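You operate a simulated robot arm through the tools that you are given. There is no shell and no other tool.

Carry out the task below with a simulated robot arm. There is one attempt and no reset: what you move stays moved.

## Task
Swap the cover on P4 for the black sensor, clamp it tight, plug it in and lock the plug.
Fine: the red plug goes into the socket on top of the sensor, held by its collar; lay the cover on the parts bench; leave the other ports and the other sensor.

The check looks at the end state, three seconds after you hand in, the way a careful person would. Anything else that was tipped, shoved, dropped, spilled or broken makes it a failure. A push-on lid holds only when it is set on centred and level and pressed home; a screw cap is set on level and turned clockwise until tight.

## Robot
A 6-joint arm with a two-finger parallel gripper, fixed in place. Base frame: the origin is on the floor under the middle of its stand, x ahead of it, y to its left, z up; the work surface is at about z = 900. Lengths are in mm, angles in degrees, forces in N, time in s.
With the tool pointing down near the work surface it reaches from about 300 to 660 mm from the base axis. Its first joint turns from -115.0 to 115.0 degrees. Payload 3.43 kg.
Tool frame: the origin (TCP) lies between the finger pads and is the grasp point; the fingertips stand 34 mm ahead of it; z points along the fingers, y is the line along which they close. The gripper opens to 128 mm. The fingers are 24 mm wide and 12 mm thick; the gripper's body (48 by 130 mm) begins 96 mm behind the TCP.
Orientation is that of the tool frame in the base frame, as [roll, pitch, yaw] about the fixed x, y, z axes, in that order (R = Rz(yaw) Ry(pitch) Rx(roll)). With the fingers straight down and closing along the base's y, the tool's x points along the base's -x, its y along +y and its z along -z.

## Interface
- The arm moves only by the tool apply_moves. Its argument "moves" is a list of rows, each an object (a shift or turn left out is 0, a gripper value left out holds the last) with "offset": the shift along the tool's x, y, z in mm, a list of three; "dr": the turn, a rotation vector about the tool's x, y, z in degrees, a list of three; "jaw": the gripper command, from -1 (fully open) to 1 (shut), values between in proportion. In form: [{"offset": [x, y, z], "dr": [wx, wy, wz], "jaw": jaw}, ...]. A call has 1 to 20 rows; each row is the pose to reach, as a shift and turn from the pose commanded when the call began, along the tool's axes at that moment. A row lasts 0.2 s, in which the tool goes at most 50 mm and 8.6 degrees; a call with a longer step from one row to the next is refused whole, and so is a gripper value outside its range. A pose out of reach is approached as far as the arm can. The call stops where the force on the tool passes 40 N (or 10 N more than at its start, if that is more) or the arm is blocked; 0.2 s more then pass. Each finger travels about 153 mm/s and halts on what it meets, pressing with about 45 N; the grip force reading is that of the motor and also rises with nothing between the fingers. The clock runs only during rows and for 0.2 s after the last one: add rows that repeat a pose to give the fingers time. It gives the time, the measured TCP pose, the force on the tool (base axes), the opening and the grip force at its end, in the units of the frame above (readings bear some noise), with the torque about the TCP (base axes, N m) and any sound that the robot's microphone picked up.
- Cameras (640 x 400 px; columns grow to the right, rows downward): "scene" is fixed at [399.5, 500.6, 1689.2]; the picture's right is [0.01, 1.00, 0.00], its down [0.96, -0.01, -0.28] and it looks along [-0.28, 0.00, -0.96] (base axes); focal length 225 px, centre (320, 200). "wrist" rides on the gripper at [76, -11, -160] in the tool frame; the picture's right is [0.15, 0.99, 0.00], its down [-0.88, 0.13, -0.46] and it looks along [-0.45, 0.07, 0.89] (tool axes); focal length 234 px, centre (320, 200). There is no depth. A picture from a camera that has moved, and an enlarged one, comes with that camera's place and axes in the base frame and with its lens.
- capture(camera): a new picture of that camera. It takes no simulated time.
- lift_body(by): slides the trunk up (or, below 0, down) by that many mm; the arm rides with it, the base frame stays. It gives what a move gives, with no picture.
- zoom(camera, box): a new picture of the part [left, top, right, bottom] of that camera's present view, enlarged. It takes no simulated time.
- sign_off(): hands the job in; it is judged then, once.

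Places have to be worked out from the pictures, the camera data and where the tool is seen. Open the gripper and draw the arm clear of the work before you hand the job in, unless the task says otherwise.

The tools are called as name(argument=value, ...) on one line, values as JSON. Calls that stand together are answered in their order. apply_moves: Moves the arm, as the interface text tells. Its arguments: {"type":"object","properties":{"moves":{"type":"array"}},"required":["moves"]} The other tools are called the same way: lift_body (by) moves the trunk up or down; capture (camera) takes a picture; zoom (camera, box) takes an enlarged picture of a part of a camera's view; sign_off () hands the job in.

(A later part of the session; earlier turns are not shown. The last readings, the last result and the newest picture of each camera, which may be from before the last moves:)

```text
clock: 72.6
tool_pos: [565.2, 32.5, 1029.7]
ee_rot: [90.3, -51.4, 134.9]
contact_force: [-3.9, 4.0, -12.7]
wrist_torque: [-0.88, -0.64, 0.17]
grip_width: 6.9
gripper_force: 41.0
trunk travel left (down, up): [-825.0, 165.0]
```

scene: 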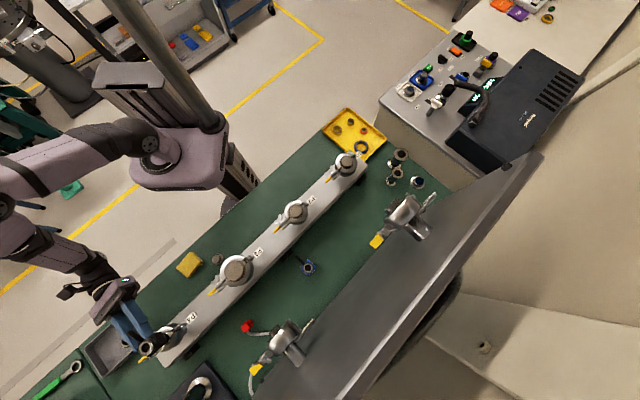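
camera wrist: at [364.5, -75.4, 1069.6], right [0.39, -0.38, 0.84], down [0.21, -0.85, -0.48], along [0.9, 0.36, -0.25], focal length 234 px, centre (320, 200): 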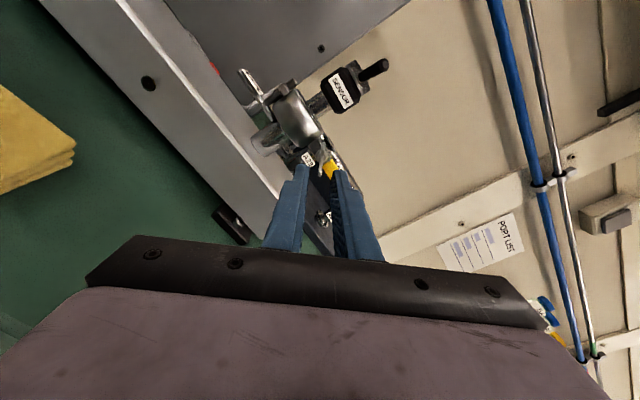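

The nut doesn't move: the jaws spread instead, with over 1 N·m of reaction. It is tight. I turn back the 10°, open and withdraw.

apply_moves(moves=[{"offset": [0, 0, 0], "dr": [0, 0, -5], "jaw": 1}, {"offset": [0, 0, 0], "dr": [0, 0, -10], "jaw": 0.7}, {"offset": [0, 0, 0], "dr": [0, 0, -10], "jaw": 0.7}, {"offset": [0, 0, -15], "dr": [0, 0, -10], "jaw": 0.7}, {"offset": [0, 0, -45], "dr": [0, 0, -10], "jaw": 0.7}, {"offset": [0, 0, -85], "dr": [0, 0, -10], "jaw": 0.7}])

capture(camera="wrist")

zoom(camera="wrist", box=[240, 80, 400, 200])

zoom(camera="scene", box=[120, 300, 200, 370])

```text
clock: 74.0
tool_pos: [504.5, -30.4, 1031.7]
ee_rot: [90.0, -41.3, 135.2]
contact_force: [-0.2, 0.1, -0.2]
wrist_torque: [-0.04, 0.01, -0.01]
grip_width: 19.3
gripper_force: 0.0
trunk travel left (down, up): [-825.0, 165.0]
```

```text
taken
camera wrist: at [346.2, -97.4, 1074.7], right [0.39, -0.38, 0.84], down [0.21, -0.85, -0.48], along [0.9, 0.36, -0.25], focal length 234 px, centre (320, 200)
```

wrist: 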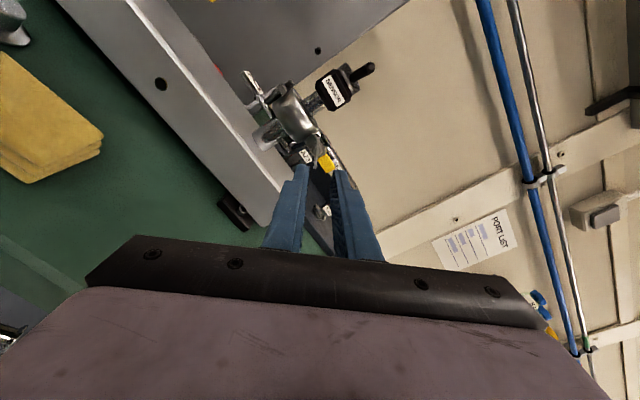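

```text
3.33 times, centred on (320, 140) of wrist
camera zoom: at [346.2, -97.4, 1074.7], right [0.39, -0.38, 0.84], down [0.21, -0.85, -0.48], along [0.9, 0.36, -0.25], focal length 781 px, centre (320, 400)
```

zoom: 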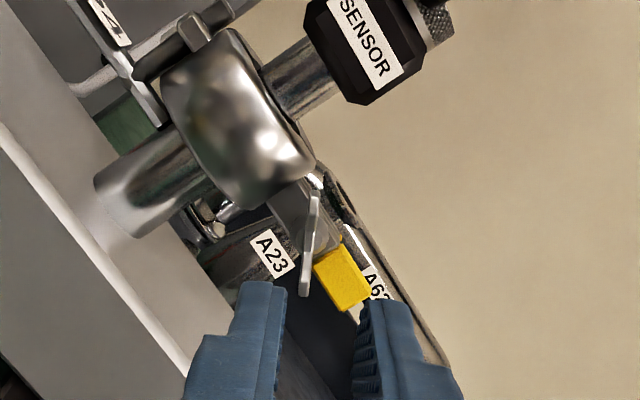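

```text
5.71 times, centred on (160, 335) of scene
camera zoom: at [399.5, 500.6, 1689.2], right [0.01, 1.0, 0.0], down [0.96, -0.01, -0.28], along [-0.28, 0.0, -0.96], focal length 1288 px, centre (1234, -571)
```

zoom: 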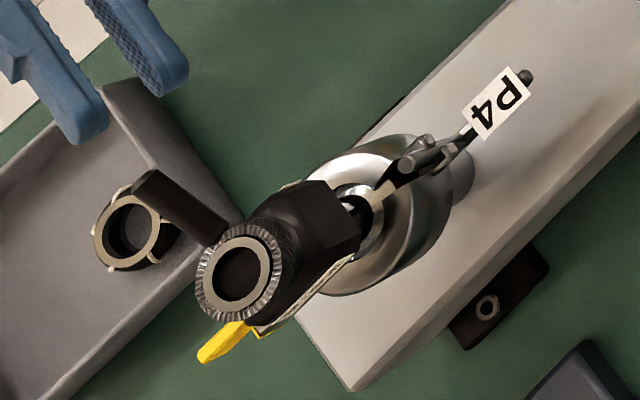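

The clamp is tight and the sensor straight. Next the plug: I back off, rise and unwind the tool roll so I can point the gripper down again.

apply_moves(moves=[{"offset": [0, 0, -30], "dr": [0, 0, -8.2], "jaw": 0.7}, {"offset": [20, 22.5, -30], "dr": [0, 0, -16.4], "jaw": 0.7}, {"offset": [40, 45, -30], "dr": [0, 0, -24.6], "jaw": 0.7}, {"offset": [60, 67.5, -30], "dr": [0, 0, -32.8], "jaw": 0.7}, {"offset": [80, 90, -30], "dr": [0, 0, -41], "jaw": 0.7}, {"offset": [80, 90, -30], "dr": [0, 0, -49.2], "jaw": 0.7}, {"offset": [80, 90, -30], "dr": [0, 0, -57.4], "jaw": 0.7}, {"offset": [80, 90, -30], "dr": [0, 0, -65.6], "jaw": 0.7}, {"offset": [80, 90, -30], "dr": [0, 0, -73.8], "jaw": 0.7}, {"offset": [80, 90, -30], "dr": [0, 0, -82], "jaw": 0.7}, {"offset": [80, 90, -30], "dr": [0, 0, -90.2], "jaw": 0.7}, {"offset": [80, 90, -30], "dr": [0, 0, -98.4], "jaw": 0.7}, {"offset": [80, 90, -30], "dr": [0, 0, -106.6], "jaw": 0.7}, {"offset": [80, 90, -30], "dr": [0, 0, -114.8], "jaw": 0.7}, {"offset": [80, 90, -30], "dr": [0, 0, -123], "jaw": 0.7}, {"offset": [80, 90, -30], "dr": [0, 0, -131.3], "jaw": 0.7}])

```text
clock: 77.4
tool_pos: [482.7, -49.2, 1151.4]
ee_rot: [-129.5, 89.8, -84.1]
contact_force: [0.1, -0.5, 0.7]
wrist_torque: [0.02, 0.01, -0.03]
grip_width: 19.0
gripper_force: 0.0
trunk travel left (down, up): [-825.0, 165.0]
```

Unwound. I raise the trunk back by 100 mm and tilt the tool down again.

lift_body(by=100)

apply_moves(moves=[{"offset": [0, 0, 0], "dr": [0, 8.2, 0], "jaw": 0.3}, {"offset": [0, 0, 0], "dr": [0, 16.4, 0], "jaw": 0.3}, {"offset": [0, 0, 0], "dr": [0, 24.6, 0], "jaw": 0.3}, {"offset": [0, 0, 0], "dr": [0, 32.8, 0], "jaw": 0.3}, {"offset": [0, 0, 0], "dr": [0, 41, 0], "jaw": 0.3}, {"offset": [0, 0, 0], "dr": [0, 49.2, 0], "jaw": 0.3}, {"offset": [0, 0, 0], "dr": [0, 57.4, 0], "jaw": 0.3}, {"offset": [0, 0, 0], "dr": [0, 65.6, 0], "jaw": 0.3}, {"offset": [0, 0, 0], "dr": [0, 73.8, 0], "jaw": 0.3}, {"offset": [0, 0, 0], "dr": [0, 82, 0], "jaw": 0.3}, {"offset": [0, 0, 0], "dr": [0, 89.9, 0], "jaw": 0.3}])

capture(camera="wrist")

capture(camera="scene")

```text
clock: 78.8
tool_pos: [483.3, -48.7, 1250.0]
ee_rot: [164.5, 89.8, -150.0]
contact_force: [-0.1, -0.4, -0.6]
wrist_torque: [0.0, 0.01, 0.03]
grip_width: 19.1
gripper_force: 0.1
trunk travel left (down, up): [-925.0, 65.0]
```

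```text
clock: 81.2
tool_pos: [484.0, -49.2, 1250.1]
ee_rot: [180.0, -0.2, -134.6]
contact_force: [0.8, 0.5, -0.5]
wrist_torque: [0.01, 0.02, 0.04]
grip_width: 45.0
gripper_force: 0.1
trunk travel left (down, up): [-925.0, 65.0]
```

```text
taken
camera wrist: at [438.2, -109.3, 1409.8], right [-0.81, 0.59, 0.0], down [0.53, 0.72, 0.45], along [0.27, 0.36, -0.89], focal length 234 px, centre (320, 200)
```

wrist: 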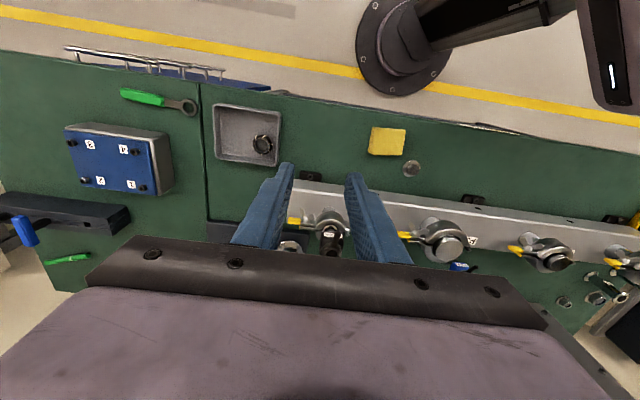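

```text
taken
```

scene: 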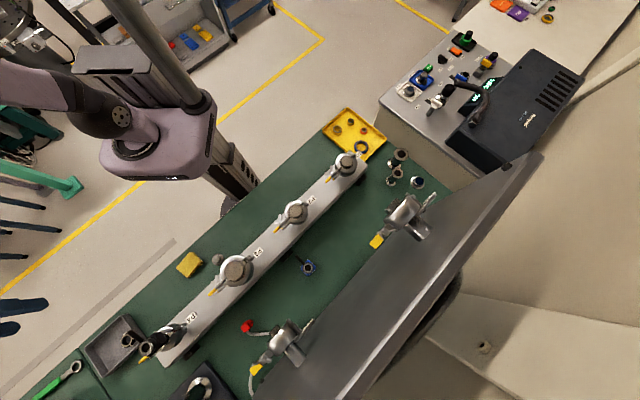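

Pointing down again. I travel high to a viewing position near the red plug.

apply_moves(moves=[{"offset": [-35, 22, 0], "dr": [0, 0, 0.4], "jaw": 0.3}, {"offset": [-70, 44, 0], "dr": [0, 0, 0.4], "jaw": 0.3}, {"offset": [-105, 67, 0], "dr": [0, 0, 0.4], "jaw": 0.3}, {"offset": [-140, 89, 0], "dr": [0, 0, 0.4], "jaw": 0.3}, {"offset": [-175, 111, 0], "dr": [0, 0, 0.4], "jaw": 0.3}, {"offset": [-210, 133, 20], "dr": [0, 0, 0.4], "jaw": 0.3}, {"offset": [-245, 156, 45], "dr": [0, 0, 0.4], "jaw": 0.3}, {"offset": [-245, 156, 90], "dr": [0, 0, 0.4], "jaw": 0.3}, {"offset": [-245, 156, 130], "dr": [0, 0, 0.4], "jaw": 0.3}, {"offset": [-245, 156, 130], "dr": [0, 0, 0.4], "jaw": 0.3}])

capture(camera="wrist")

zoom(camera="wrist", box=[260, 100, 380, 220])

zoom(camera="scene", box=[220, 300, 320, 390])

```text
clock: 83.4
tool_pos: [540.7, 233.5, 1119.6]
ee_rot: [180.0, 0.0, -135.1]
contact_force: [0.5, -0.2, -0.8]
wrist_torque: [0.01, 0.01, 0.0]
grip_width: 44.7
gripper_force: 0.0
trunk travel left (down, up): [-925.0, 65.0]
```

```text
taken
camera wrist: at [495.0, 171.9, 1279.0], right [-0.8, 0.6, 0.0], down [0.53, 0.71, 0.46], along [0.27, 0.37, -0.89], focal length 234 px, centre (320, 200)
```

wrist: 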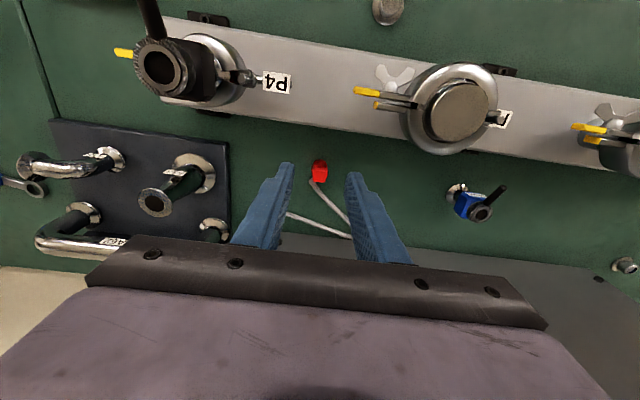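

```text
3.33 times, centred on (320, 160) of wrist
camera zoom: at [495.0, 171.9, 1279.0], right [-0.8, 0.6, 0.0], down [0.53, 0.71, 0.46], along [0.27, 0.37, -0.89], focal length 781 px, centre (320, 333)
```

zoom: 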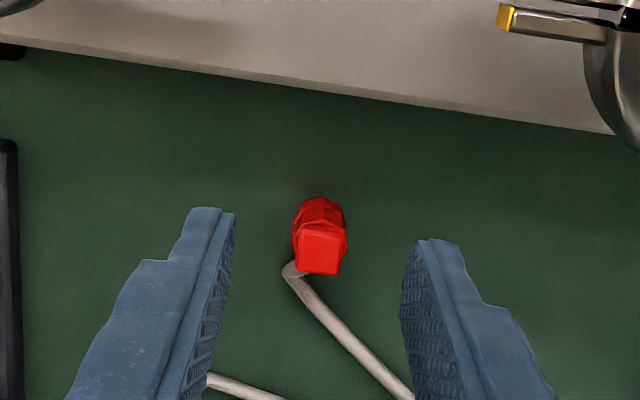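

```text
4.44 times, centred on (270, 345) of scene
camera zoom: at [399.5, 500.6, 1689.2], right [0.01, 1.0, 0.0], down [0.96, -0.01, -0.28], along [-0.28, 0.0, -0.96], focal length 1002 px, centre (542, -444)
```

zoom: 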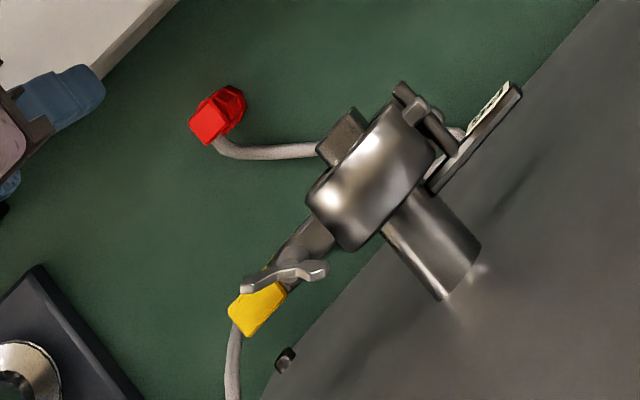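

The plug stands at about (572, 276), square to the tool. I zoom in closer to see its shape and heights.

zoom(camera="wrist", box=[305, 145, 345, 195])

zoom(camera="scene", box=[235, 310, 265, 340])

```text
8.00 times, centred on (325, 170) of wrist
camera zoom: at [495.0, 171.9, 1279.0], right [-0.8, 0.6, 0.0], down [0.53, 0.71, 0.46], along [0.27, 0.37, -0.89], focal length 1873 px, centre (280, 440)
```

zoom: 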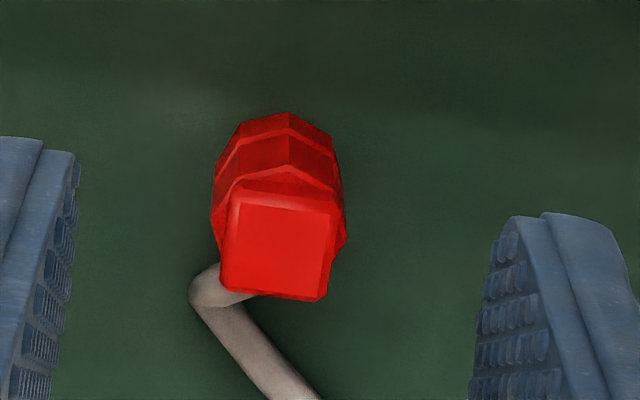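

```text
13.33 times, centred on (250, 325) of scene
camera zoom: at [399.5, 500.6, 1689.2], right [0.01, 1.0, 0.0], down [0.96, -0.01, -0.28], along [-0.28, 0.0, -0.96], focal length 3006 px, centre (1253, -1467)
```

zoom: 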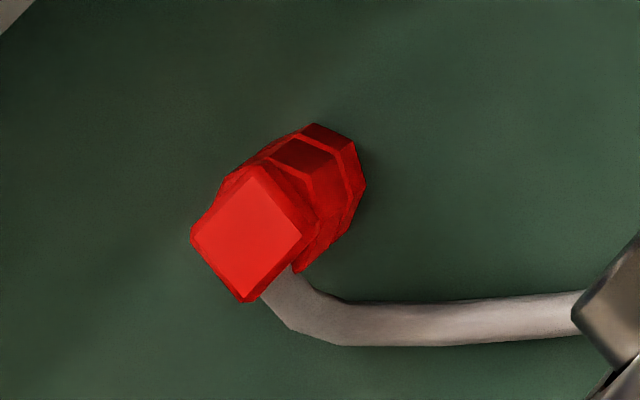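

The plug's top block is about 21 mm square with its top near z≈945; the cable leaves low on the far side. I move over it and come down to a check height.

apply_moves(moves=[{"offset": [-26, 4, 0], "jaw": 0.3}, {"offset": [-52.2, 8.1, 0], "jaw": 0.3}, {"offset": [-52.2, 8.1, 40], "jaw": 0.3}, {"offset": [-52.2, 8.1, 80], "jaw": 0.3}, {"offset": [-52.2, 8.1, 80], "jaw": 0.3}])

zoom(camera="wrist", box=[270, 110, 370, 210])

zoom(camera="scene", box=[200, 270, 320, 390])

```text
clock: 84.6
tool_pos: [572.5, 273.8, 1040.5]
ee_rot: [180.0, 0.0, -135.1]
contact_force: [0.3, 0.4, -0.4]
wrist_torque: [0.04, 0.0, -0.03]
grip_width: 44.7
gripper_force: 0.1
trunk travel left (down, up): [-925.0, 65.0]
```

```text
4.00 times, centred on (320, 160) of wrist
camera zoom: at [526.9, 213.2, 1200.3], right [-0.8, 0.6, 0.0], down [0.53, 0.71, 0.46], along [0.27, 0.37, -0.89], focal length 937 px, centre (320, 360)
```

zoom: 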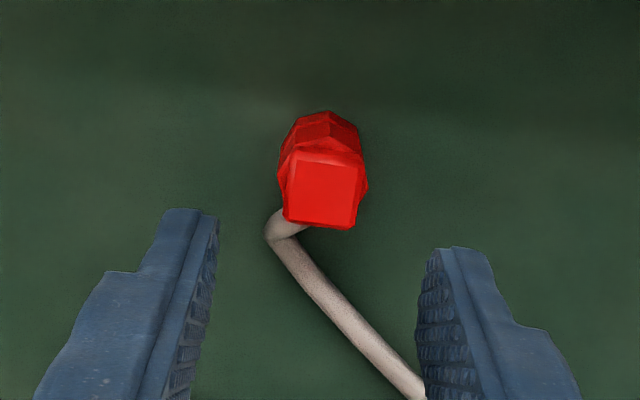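

```text
3.33 times, centred on (260, 330) of scene
camera zoom: at [399.5, 500.6, 1689.2], right [0.01, 1.0, 0.0], down [0.96, -0.01, -0.28], along [-0.28, 0.0, -0.96], focal length 751 px, centre (520, -233)
```

zoom: 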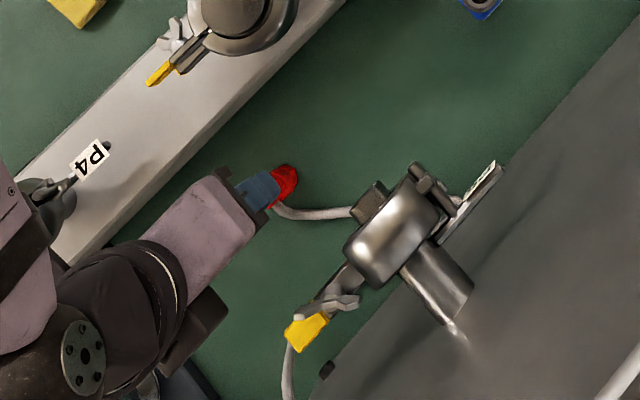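

The plug is within 1.4 mm of the tool axis and the cable passes well below the fingertips. I correct and go down to TCP z≈959, then look.

apply_moves(moves=[{"offset": [0.3, 1.3, 30], "jaw": 0.3}, {"offset": [0.3, 1.3, 60], "jaw": 0.3}, {"offset": [0.3, 1.3, 81], "jaw": 0.3}, {"offset": [0.3, 1.3, 81], "jaw": 0.3}])

zoom(camera="wrist", box=[260, 130, 380, 230])

zoom(camera="scene", box=[200, 270, 320, 390])

```text
clock: 85.6
tool_pos: [572.4, 275.2, 958.6]
ee_rot: [-180.0, 0.0, -135.0]
contact_force: [-0.1, 0.5, -0.1]
wrist_torque: [-0.01, 0.02, 0.0]
grip_width: 44.9
gripper_force: 0.0
trunk travel left (down, up): [-925.0, 65.0]
```

```text
4.00 times, centred on (320, 180) of wrist
camera zoom: at [527.9, 214.9, 1118.1], right [-0.8, 0.6, 0.0], down [0.53, 0.71, 0.46], along [0.27, 0.37, -0.89], focal length 937 px, centre (320, 280)
```

zoom: 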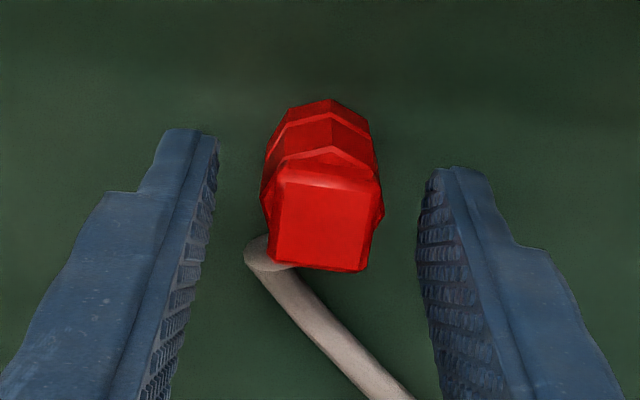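

```text
3.33 times, centred on (260, 330) of scene
camera zoom: at [399.5, 500.6, 1689.2], right [0.01, 1.0, 0.0], down [0.96, -0.01, -0.28], along [-0.28, 0.0, -0.96], focal length 751 px, centre (520, -233)
```

zoom: 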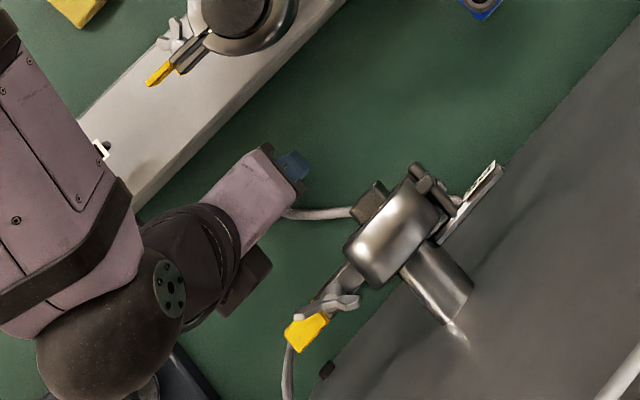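

The plug block is centred between the pads. I close the gripper on it.

apply_moves(moves=[{"offset": [0, 0, 0], "jaw": 1}, {"offset": [0, 0, 0], "jaw": 1}, {"offset": [0, 0, 0], "jaw": 1}])

zoom(camera="wrist", box=[270, 130, 370, 220])

```text
clock: 86.4
tool_pos: [574.1, 275.5, 959.3]
ee_rot: [-180.0, 0.0, -135.1]
contact_force: [0.8, 0.4, 0.1]
wrist_torque: [-0.02, -0.02, -0.05]
grip_width: 24.8
gripper_force: 45.4
trunk travel left (down, up): [-925.0, 65.0]
```

```text
4.44 times, centred on (320, 175) of wrist
camera zoom: at [528.2, 215.0, 1118.3], right [-0.8, 0.6, 0.0], down [0.53, 0.71, 0.46], along [0.27, 0.37, -0.89], focal length 1041 px, centre (320, 311)
```

zoom: 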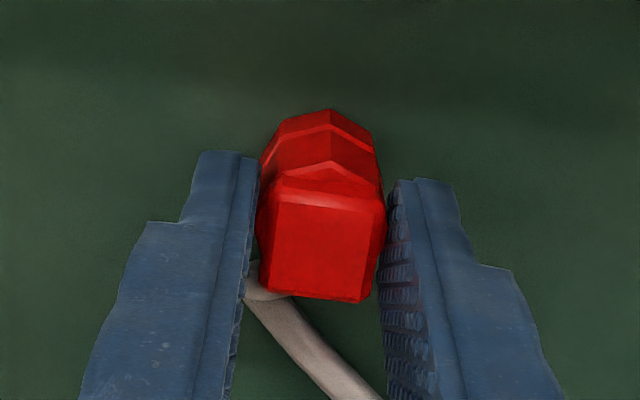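

The pads closed at 24.8 mm on the wider octagon part, edge-on. I'd rather hold the flat-sided top block, so I open a little, rise 8 mm and close again.

apply_moves(moves=[{"offset": [0, 0, 0], "jaw": 0.45}, {"offset": [0, 0, 0], "jaw": 0.45}, {"offset": [0, 0, -8], "jaw": 0.45}, {"offset": [0, 0, -8], "jaw": 1}, {"offset": [0, 0, -8], "jaw": 1}, {"offset": [0, 0, -8], "jaw": 1}])

zoom(camera="wrist", box=[270, 130, 370, 220])

```text
clock: 87.8
tool_pos: [574.8, 276.5, 966.7]
ee_rot: [-180.0, 0.1, -135.1]
contact_force: [-0.4, 0.0, 0.5]
wrist_torque: [0.02, -0.02, 0.01]
grip_width: 25.0
gripper_force: 45.5
trunk travel left (down, up): [-925.0, 65.0]
```

```text
4.44 times, centred on (320, 175) of wrist
camera zoom: at [528.7, 215.5, 1126.0], right [-0.8, 0.6, 0.0], down [0.53, 0.71, 0.46], along [0.27, 0.37, -0.89], focal length 1041 px, centre (320, 311)
```

zoom: 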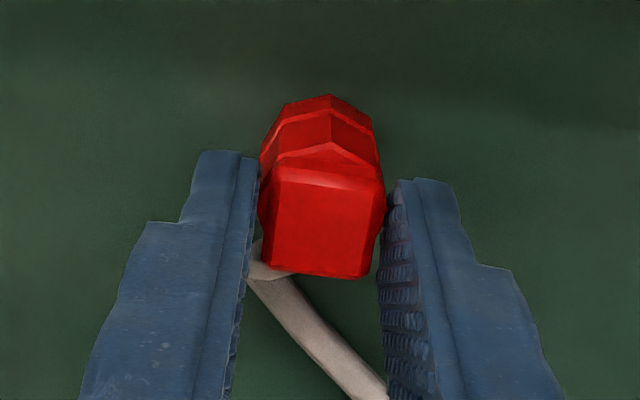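

Still 25 mm, so the wide part reaches up to here. I try 4 mm higher.

apply_moves(moves=[{"offset": [0, 0, 0], "jaw": 0.5}, {"offset": [0, 0, 0], "jaw": 0.5}, {"offset": [0, 0, -4], "jaw": 0.5}, {"offset": [0, 0, -4], "jaw": 1}, {"offset": [0, 0, -4], "jaw": 1}, {"offset": [0, 0, -4], "jaw": 1}])

zoom(camera="wrist", box=[270, 130, 370, 220])

```text
clock: 89.2
tool_pos: [574.2, 276.7, 971.8]
ee_rot: [-180.0, 0.0, -135.1]
contact_force: [0.6, 0.5, -0.1]
wrist_torque: [-0.01, 0.01, 0.0]
grip_width: 11.6
gripper_force: 44.8
trunk travel left (down, up): [-925.0, 65.0]
```

```text
4.44 times, centred on (320, 175) of wrist
camera zoom: at [529.1, 216.1, 1130.8], right [-0.8, 0.6, 0.0], down [0.53, 0.71, 0.46], along [0.27, 0.37, -0.89], focal length 1041 px, centre (320, 311)
```

zoom: 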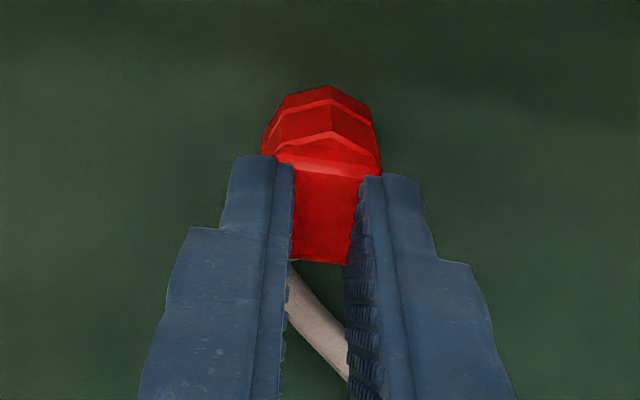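

At this height the pads pinch in on something narrower, so the true body is the 25 mm part below. I open, go back down to TCP z≈959 and grip the body there.

apply_moves(moves=[{"offset": [0, 0, 0], "jaw": 0.45}, {"offset": [0, 0, 0], "jaw": 0.45}, {"offset": [0, 0, 7], "jaw": 0.45}, {"offset": [0, 0, 12.5], "jaw": 0.45}, {"offset": [0, 0, 12.5], "jaw": 1}, {"offset": [0, 0, 12.5], "jaw": 1}, {"offset": [0, 0, 12.5], "jaw": 1}])

zoom(camera="wrist", box=[270, 130, 370, 220])

```text
clock: 90.8
tool_pos: [575.1, 278.1, 957.9]
ee_rot: [-179.9, 0.1, -135.1]
contact_force: [0.2, -1.1, 0.9]
wrist_torque: [-0.01, -0.02, 0.06]
grip_width: 24.9
gripper_force: 44.9
trunk travel left (down, up): [-925.0, 65.0]
```

```text
4.44 times, centred on (320, 175) of wrist
camera zoom: at [529.8, 217.2, 1118.1], right [-0.8, 0.6, 0.0], down [0.53, 0.71, 0.46], along [0.27, 0.37, -0.89], focal length 1041 px, centre (320, 311)
```

zoom: 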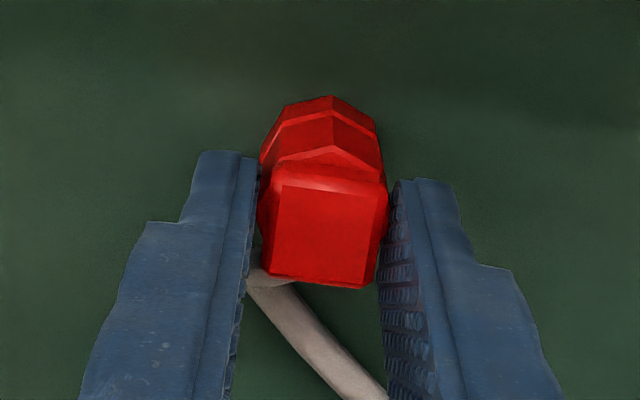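

Gripped on the body again at 25 mm. I lift 100 mm first, keeping in the same column, and check how the cable follows.

apply_moves(moves=[{"offset": [0, 0, -10], "jaw": 1}, {"offset": [0, 0, -35], "jaw": 1}, {"offset": [0, 0, -70], "jaw": 1}, {"offset": [0, 0, -100], "jaw": 1}, {"offset": [0, 0, -100], "jaw": 1}])

capture(camera="wrist")

zoom(camera="scene", box=[180, 270, 320, 400])

```text
clock: 92.0
tool_pos: [574.8, 278.7, 1059.4]
ee_rot: [-180.0, 0.1, -135.0]
contact_force: [0.2, -0.8, -0.9]
wrist_torque: [-0.02, -0.01, 0.0]
grip_width: 24.6
gripper_force: 44.9
trunk travel left (down, up): [-925.0, 65.0]
```

```text
taken
camera wrist: at [529.7, 217.6, 1219.6], right [-0.8, 0.6, 0.0], down [0.53, 0.71, 0.46], along [0.27, 0.37, -0.89], focal length 234 px, centre (320, 200)
```

wrist: 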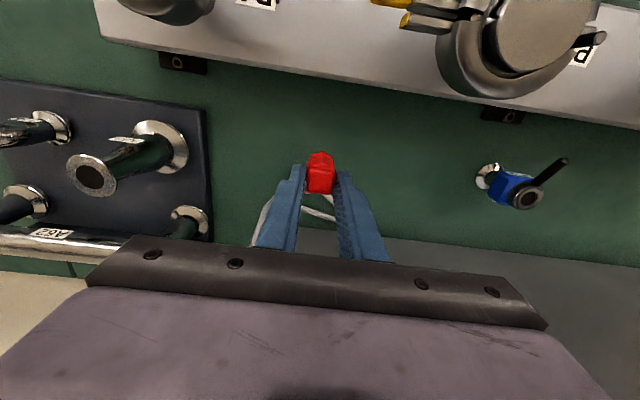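

```text
3.08 times, centred on (250, 335) of scene
camera zoom: at [399.5, 500.6, 1689.2], right [0.01, 1.0, 0.0], down [0.96, -0.01, -0.28], along [-0.28, 0.0, -0.96], focal length 694 px, centre (535, -215)
```

zoom: 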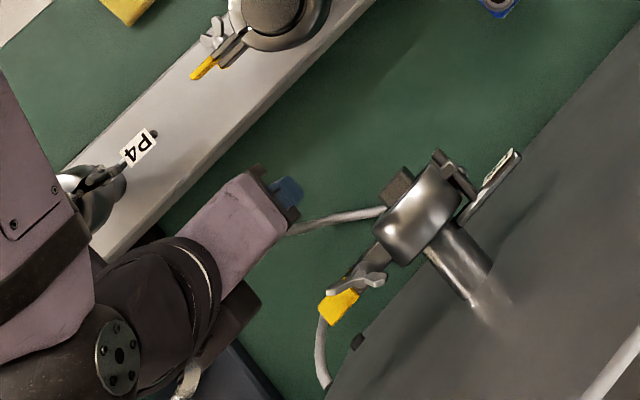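

Plug in hand and the cable trails freely. I move it low along the bench side toward P4, so its loop pulls out from under P6.

apply_moves(moves=[{"offset": [8, -23, 0], "jaw": 1}, {"offset": [17, -46, 0], "jaw": 1}, {"offset": [26, -69, 0], "jaw": 1}, {"offset": [36, -91, 0], "jaw": 1}, {"offset": [36, -91, 0], "jaw": 1}])

lift_body(by=60)

capture(camera="wrist")

zoom(camera="scene", box=[140, 270, 320, 400])

```text
clock: 93.2
tool_pos: [613.1, 189.7, 1059.4]
ee_rot: [179.9, 0.0, -135.1]
contact_force: [0.4, 0.0, -0.4]
wrist_torque: [0.01, -0.01, 0.03]
grip_width: 25.0
gripper_force: 44.7
trunk travel left (down, up): [-925.0, 65.0]
```

```text
clock: 94.2
tool_pos: [615.3, 189.4, 1119.2]
ee_rot: [-180.0, 0.0, -135.0]
contact_force: [0.6, -0.4, 0.7]
wrist_torque: [0.0, 0.0, 0.01]
grip_width: 24.9
gripper_force: 45.1
trunk travel left (down, up): [-985.0, 5.0]
```

```text
taken
camera wrist: at [568.5, 128.4, 1278.9], right [-0.8, 0.6, 0.0], down [0.53, 0.71, 0.46], along [0.27, 0.37, -0.89], focal length 234 px, centre (320, 200)
```

wrist: 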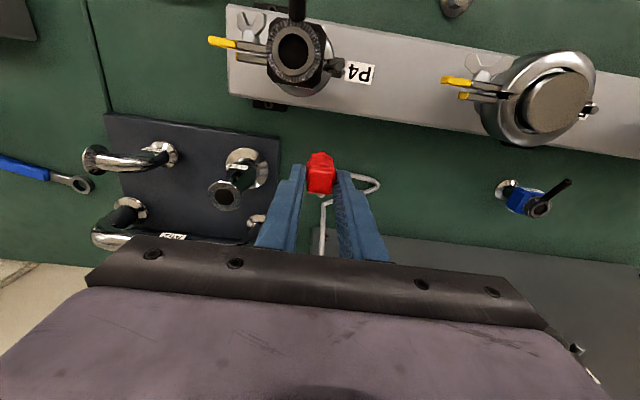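

```text
3.08 times, centred on (230, 335) of scene
camera zoom: at [399.5, 500.6, 1689.2], right [0.01, 1.0, 0.0], down [0.96, -0.01, -0.28], along [-0.28, 0.0, -0.96], focal length 694 px, centre (597, -215)
```

zoom: 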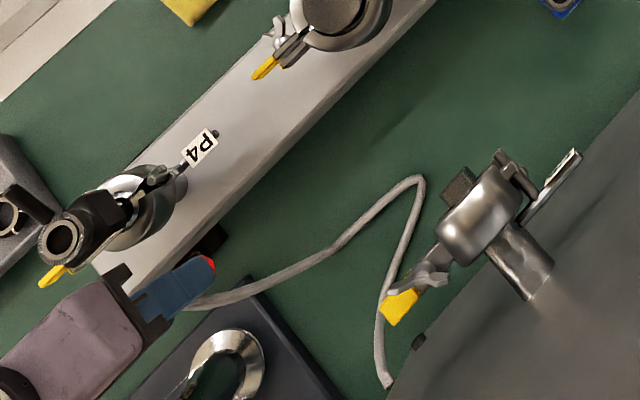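

The cable has come out clear of P6 with slack left. I zoom on the socket to measure its position relative to the plug.

zoom(camera="wrist", box=[250, 10, 350, 90])

zoom(camera="wrist", box=[280, 140, 360, 210])

zoom(camera="scene", box=[140, 320, 190, 360])

```text
5.00 times, centred on (300, 50) of wrist
camera zoom: at [568.5, 128.4, 1278.9], right [-0.8, 0.6, 0.0], down [0.53, 0.71, 0.46], along [0.27, 0.37, -0.89], focal length 1171 px, centre (420, 950)
```

zoom: 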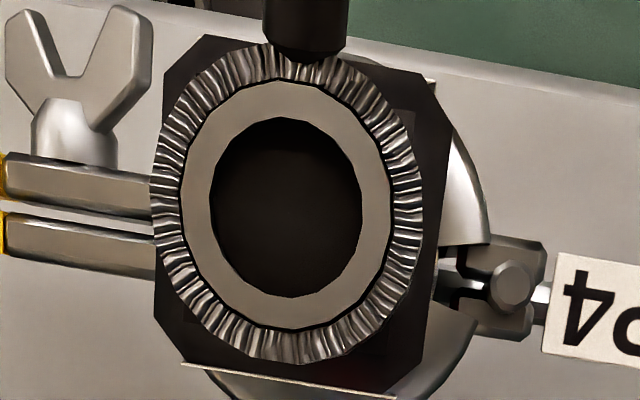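

```text
5.71 times, centred on (320, 175) of wrist
camera zoom: at [568.5, 128.4, 1278.9], right [-0.8, 0.6, 0.0], down [0.53, 0.71, 0.46], along [0.27, 0.37, -0.89], focal length 1338 px, centre (320, 343)
```

zoom: 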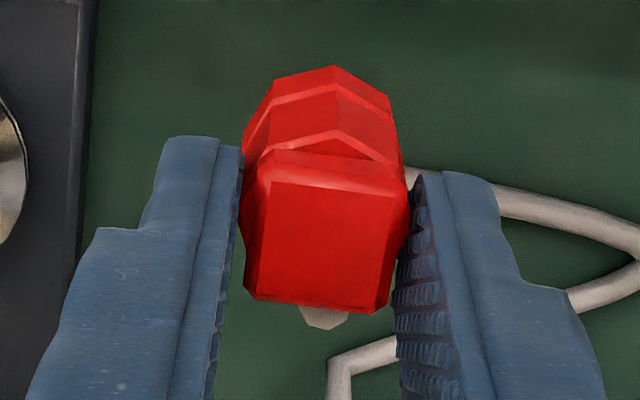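

```text
10.00 times, centred on (165, 340) of scene
camera zoom: at [399.5, 500.6, 1689.2], right [0.01, 1.0, 0.0], down [0.96, -0.01, -0.28], along [-0.28, 0.0, -0.96], focal length 2254 px, centre (1870, -1200)
```

zoom: 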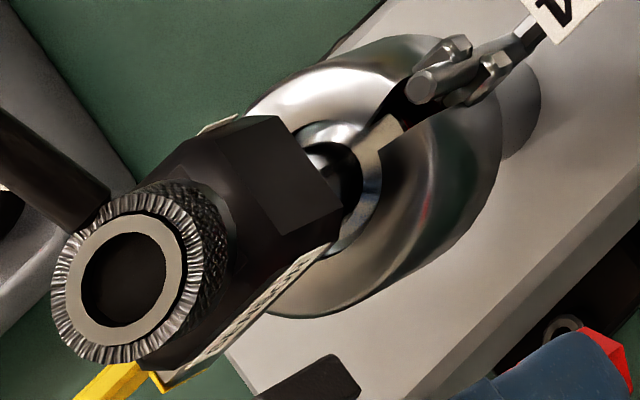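

The plug's axis sits 4.2 mm toward −l of the tool axis, and the socket is at tool offset (89.8, −29.8). I rise and bring the plug over the socket, then check the alignment.

apply_moves(moves=[{"offset": [8, -4, -20], "jaw": 1}, {"offset": [15, -8, -45], "jaw": 1}, {"offset": [25, -12, -76], "jaw": 1}, {"offset": [45, -18, -76], "jaw": 1}, {"offset": [65, -24, -76], "jaw": 1}, {"offset": [85.6, -30.2, -76], "jaw": 1}, {"offset": [85.6, -30.2, -76], "jaw": 1}])

capture(camera="wrist")

zoom(camera="wrist", box=[280, 100, 360, 210])

zoom(camera="scene", box=[100, 310, 220, 400])

```text
clock: 95.8
tool_pos: [576.5, 108.9, 1195.3]
ee_rot: [180.0, 0.0, -135.1]
contact_force: [0.1, 0.4, 0.1]
wrist_torque: [0.0, 0.01, 0.0]
grip_width: 25.1
gripper_force: 45.2
trunk travel left (down, up): [-985.0, 5.0]
```

```text
taken
camera wrist: at [530.6, 47.7, 1356.3], right [-0.8, 0.6, 0.0], down [0.53, 0.71, 0.46], along [0.27, 0.37, -0.89], focal length 234 px, centre (320, 200)
```

wrist: 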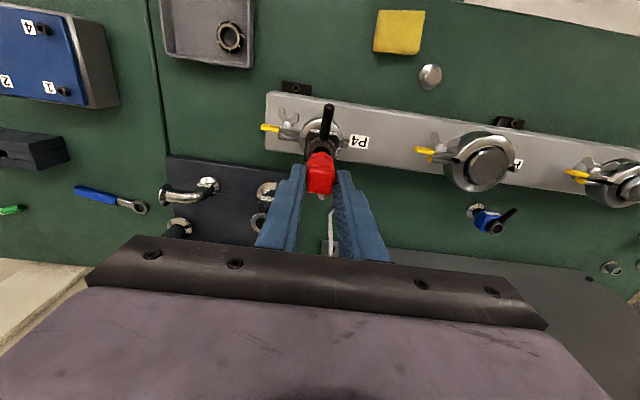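

```text
3.64 times, centred on (320, 155) of wrist
camera zoom: at [530.6, 47.7, 1356.3], right [-0.8, 0.6, 0.0], down [0.53, 0.71, 0.46], along [0.27, 0.37, -0.89], focal length 852 px, centre (320, 364)
```

zoom: 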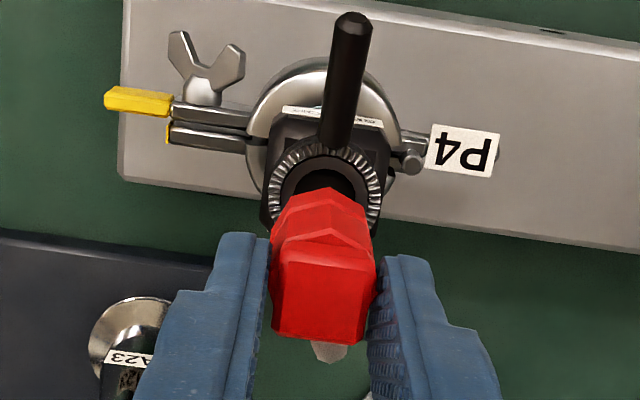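

```text
4.44 times, centred on (160, 355) of scene
camera zoom: at [399.5, 500.6, 1689.2], right [0.01, 1.0, 0.0], down [0.96, -0.01, -0.28], along [-0.28, 0.0, -0.96], focal length 1002 px, centre (1031, -489)
```

zoom: 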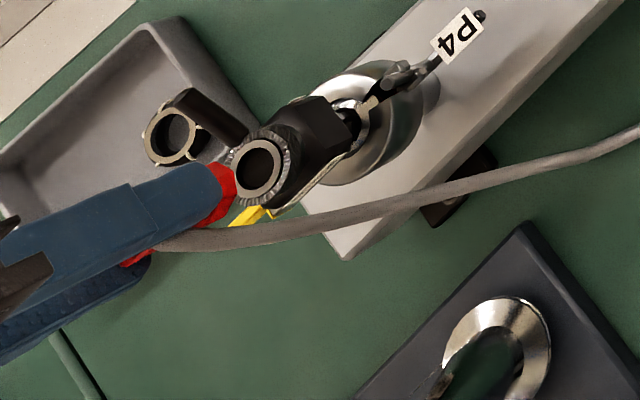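

Nearly over the socket. I shift about 1 mm each way, lower 18 mm so the plug's base is about 12 mm above the socket, and examine both views.

apply_moves(moves=[{"offset": [1, 1, 0], "jaw": 1}, {"offset": [1, 1, 18], "jaw": 1}, {"offset": [1, 1, 18], "jaw": 1}])

zoom(camera="wrist", box=[290, 120, 350, 200])

zoom(camera="scene", box=[130, 325, 180, 365])

```text
clock: 96.6
tool_pos: [573.3, 107.9, 1178.2]
ee_rot: [-179.9, 0.0, -135.2]
contact_force: [0.2, 0.6, -0.5]
wrist_torque: [0.02, 0.0, -0.02]
grip_width: 25.0
gripper_force: 45.3
trunk travel left (down, up): [-985.0, 5.0]
```

```text
5.00 times, centred on (320, 160) of wrist
camera zoom: at [527.8, 47.0, 1337.6], right [-0.8, 0.6, 0.0], down [0.53, 0.71, 0.46], along [0.27, 0.37, -0.89], focal length 1171 px, centre (320, 400)
```

zoom: 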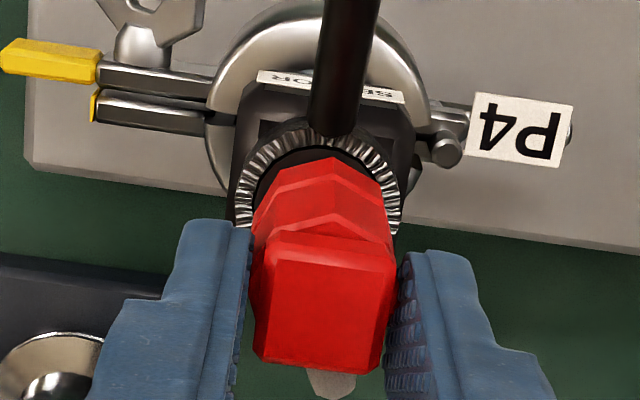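

```text
10.00 times, centred on (155, 345) of scene
camera zoom: at [399.5, 500.6, 1689.2], right [0.01, 1.0, 0.0], down [0.96, -0.01, -0.28], along [-0.28, 0.0, -0.96], focal length 2254 px, centre (1970, -1250)
```

zoom: 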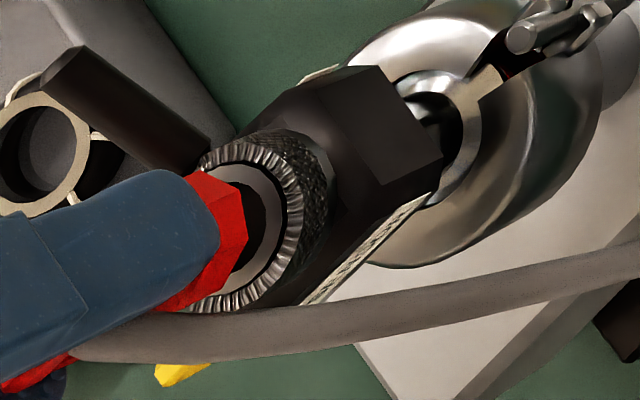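

Both views agree within about a millimetre. I lower another 7 mm with a 0.5 mm correction and look again just above contact.

apply_moves(moves=[{"offset": [0, -0.5, 4], "jaw": 1}, {"offset": [0, -0.5, 7], "jaw": 1}, {"offset": [0, -0.5, 7], "jaw": 1}])

zoom(camera="wrist", box=[295, 125, 345, 195])

zoom(camera="scene", box=[140, 330, 170, 360])

```text
clock: 97.4
tool_pos: [575.3, 107.1, 1169.9]
ee_rot: [179.9, 0.0, -135.0]
contact_force: [1.8, 1.6, -0.8]
wrist_torque: [0.06, -0.12, 0.0]
grip_width: 25.0
gripper_force: 44.6
trunk travel left (down, up): [-985.0, 5.0]
```

```text
5.71 times, centred on (320, 160) of wrist
camera zoom: at [528.9, 46.6, 1329.4], right [-0.8, 0.6, 0.0], down [0.53, 0.71, 0.46], along [0.27, 0.37, -0.89], focal length 1338 px, centre (320, 429)
```

zoom: 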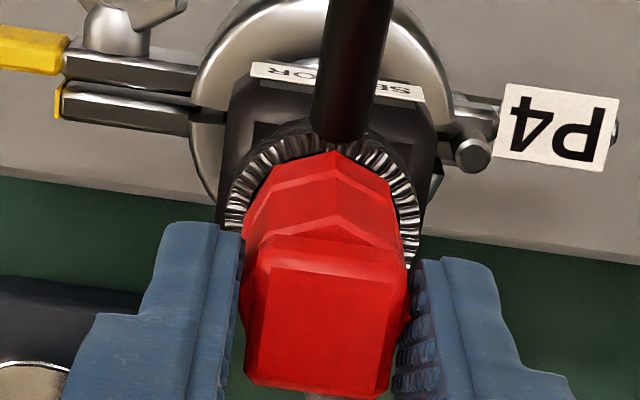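

```text
13.33 times, centred on (155, 345) of scene
camera zoom: at [399.5, 500.6, 1689.2], right [0.01, 1.0, 0.0], down [0.96, -0.01, -0.28], along [-0.28, 0.0, -0.96], focal length 3006 px, centre (2520, -1733)
```

zoom: 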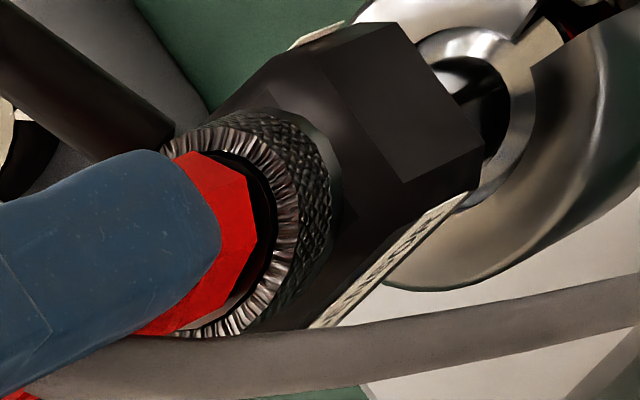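

The octagon sits concentric in the collar within about 0.6 mm. I nudge 0.6 mm and press down in small steps, watching the force.

apply_moves(moves=[{"offset": [0.6, 0, 1.5], "jaw": 1}, {"offset": [0.6, 0, 3], "jaw": 1}, {"offset": [0.6, 0, 4.5], "jaw": 1}])

zoom(camera="scene", box=[140, 330, 170, 360])

```text
clock: 98.2
tool_pos: [574.0, 107.8, 1168.7]
ee_rot: [-179.9, 0.4, -135.2]
contact_force: [4.2, 3.0, 16.8]
wrist_torque: [0.01, -0.16, 0.03]
grip_width: 24.7
gripper_force: 45.3
trunk travel left (down, up): [-985.0, 5.0]
```

```text
13.33 times, centred on (155, 345) of scene
camera zoom: at [399.5, 500.6, 1689.2], right [0.01, 1.0, 0.0], down [0.96, -0.01, -0.28], along [-0.28, 0.0, -0.96], focal length 3006 px, centre (2520, -1733)
```

zoom: 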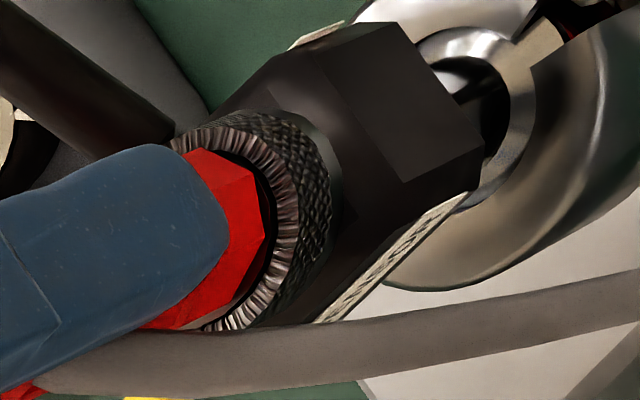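

Contact at 17 N, with about 5 N pushing the plug toward +l. I back up 2 mm, shift 1 mm that way and try again.

apply_moves(moves=[{"offset": [0, 0, -3], "jaw": 1}, {"offset": [-1.2, 0, -3], "jaw": 1}, {"offset": [-1.2, 0, -1], "jaw": 1}, {"offset": [-1.2, 0, 0.5], "jaw": 1}])

zoom(camera="wrist", box=[295, 125, 345, 195])

zoom(camera="scene", box=[140, 330, 170, 360])

```text
clock: 99.2
tool_pos: [573.7, 108.2, 1167.1]
ee_rot: [-179.8, 0.3, -135.1]
contact_force: [3.6, 1.6, 25.0]
wrist_torque: [-0.04, -0.01, 0.0]
grip_width: 25.0
gripper_force: 44.5
trunk travel left (down, up): [-985.0, 5.0]
```

```text
5.71 times, centred on (320, 160) of wrist
camera zoom: at [527.0, 46.7, 1327.0], right [-0.8, 0.6, 0.0], down [0.53, 0.71, 0.46], along [0.28, 0.37, -0.89], focal length 1338 px, centre (320, 429)
```

zoom: 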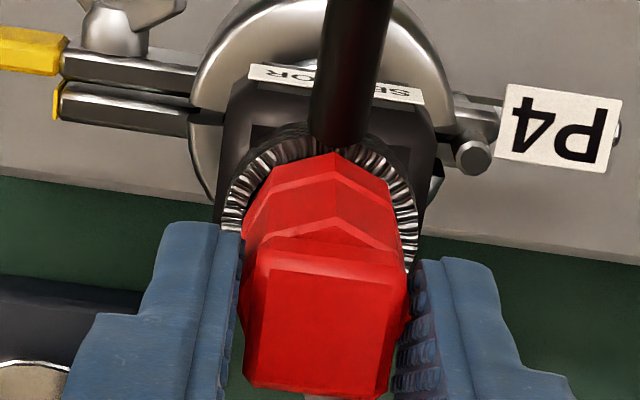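

```text
13.33 times, centred on (155, 345) of scene
camera zoom: at [399.5, 500.6, 1689.2], right [0.01, 1.0, 0.0], down [0.96, -0.01, -0.28], along [-0.28, 0.0, -0.96], focal length 3006 px, centre (2520, -1733)
```

zoom: 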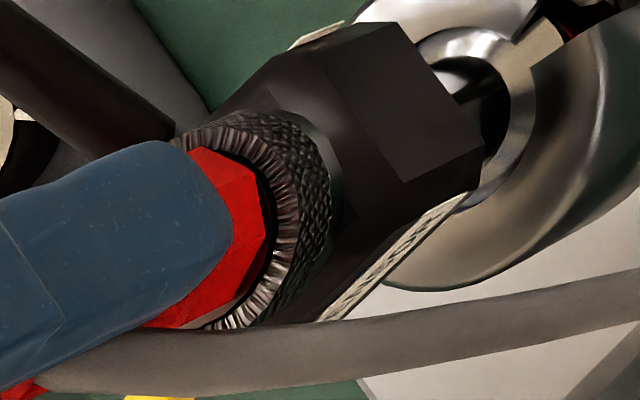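

The plug is centred over the socket with about 4–5 mm still to go, and it resists at 25 N with almost no side force. I press harder in small steps to see whether it snaps in.

apply_moves(moves=[{"offset": [0, 0, 1], "jaw": 1}, {"offset": [0, 0, 2], "jaw": 1}, {"offset": [0, 0, 3], "jaw": 1}])

zoom(camera="scene", box=[140, 330, 170, 360])

zoom(camera="wrist", box=[295, 125, 345, 195])

```text
clock: 100.0
tool_pos: [572.1, 108.8, 1165.1]
ee_rot: [-179.8, 0.3, -135.0]
contact_force: [3.2, 0.7, 25.7]
wrist_torque: [-0.09, -0.13, 0.04]
grip_width: 24.8
gripper_force: 44.7
trunk travel left (down, up): [-985.0, 5.0]
```

```text
13.33 times, centred on (155, 345) of scene
camera zoom: at [399.5, 500.6, 1689.2], right [0.01, 1.0, 0.0], down [0.96, -0.01, -0.28], along [-0.28, 0.0, -0.96], focal length 3006 px, centre (2520, -1733)
```

zoom: 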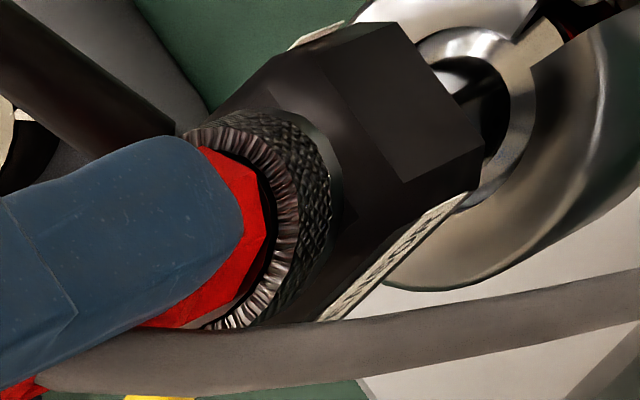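

```text
5.71 times, centred on (320, 160) of wrist
camera zoom: at [526.7, 46.5, 1324.6], right [-0.8, 0.6, 0.0], down [0.53, 0.71, 0.46], along [0.28, 0.37, -0.89], focal length 1338 px, centre (320, 429)
```

zoom: 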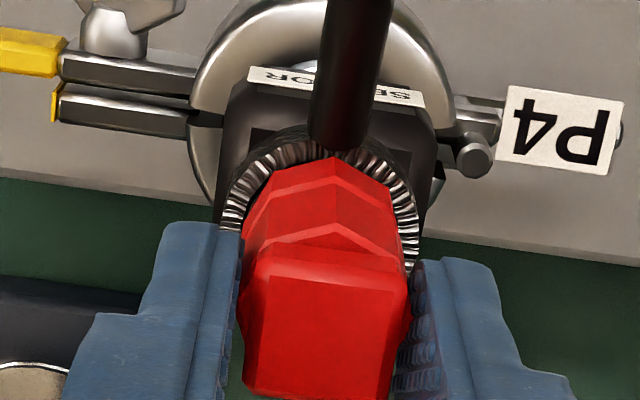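

The fingers slid about 2 mm down the plug instead of it going in, so the tip is still on the rim. The reaction keeps pointing toward +l, so I relieve the load, shift 1 mm that way (0.5 mm toward +a) and press lightly again.

apply_moves(moves=[{"offset": [0, 0, -3.5], "jaw": 1}, {"offset": [-1, -0.5, -3.5], "jaw": 1}, {"offset": [-1, -0.5, -2], "jaw": 1}, {"offset": [-1, -0.5, -1], "jaw": 1}])

```text
clock: 101.0
tool_pos: [574.2, 107.8, 1165.0]
ee_rot: [-180.0, 0.1, -135.1]
contact_force: [1.1, 2.9, 16.0]
wrist_torque: [0.12, -0.03, -0.02]
grip_width: 24.9
gripper_force: 45.0
trunk travel left (down, up): [-985.0, 5.0]
```

Still no drop. I lift 14 mm and take very tight views of plug and socket to measure the misalignment properly.

apply_moves(moves=[{"offset": [0, 0, -7], "jaw": 1}, {"offset": [0, 0, -14], "jaw": 1}, {"offset": [0, 0, -14], "jaw": 1}])

zoom(camera="scene", box=[138, 334, 166, 354])

zoom(camera="wrist", box=[295, 125, 345, 185])

```text
clock: 101.8
tool_pos: [574.6, 107.6, 1177.4]
ee_rot: [179.9, -0.1, -135.1]
contact_force: [-0.7, 0.0, 0.2]
wrist_torque: [-0.05, 0.03, 0.0]
grip_width: 24.8
gripper_force: 45.0
trunk travel left (down, up): [-985.0, 5.0]
```

```text
16.00 times, centred on (152, 344) of scene
camera zoom: at [399.5, 500.6, 1689.2], right [0.01, 1.0, 0.0], down [0.96, -0.01, -0.28], along [-0.28, 0.0, -0.96], focal length 3607 px, centre (3008, -2104)
```

zoom: 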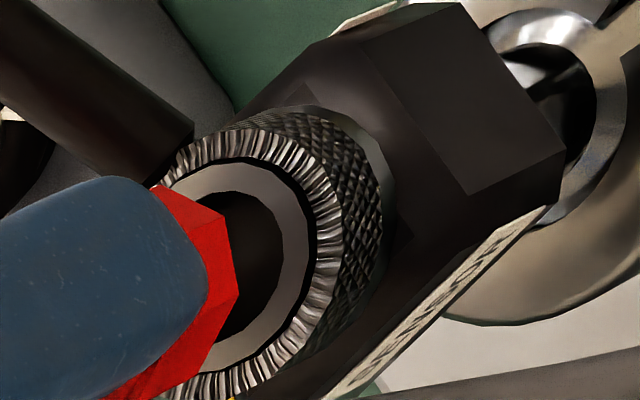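

```text
6.67 times, centred on (320, 155) of wrist
camera zoom: at [529.5, 46.7, 1336.8], right [-0.8, 0.6, 0.0], down [0.53, 0.71, 0.45], along [0.27, 0.37, -0.89], focal length 1561 px, centre (320, 500)
```

zoom: 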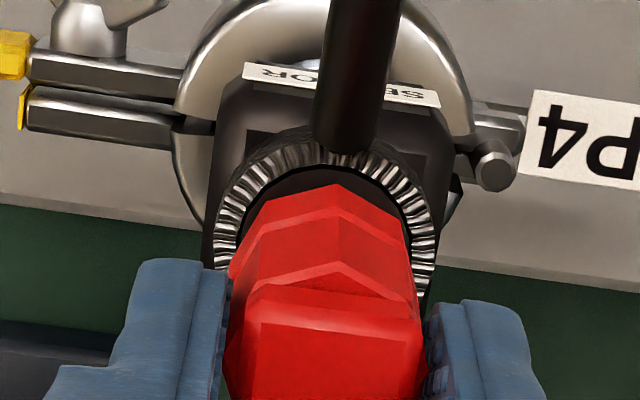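

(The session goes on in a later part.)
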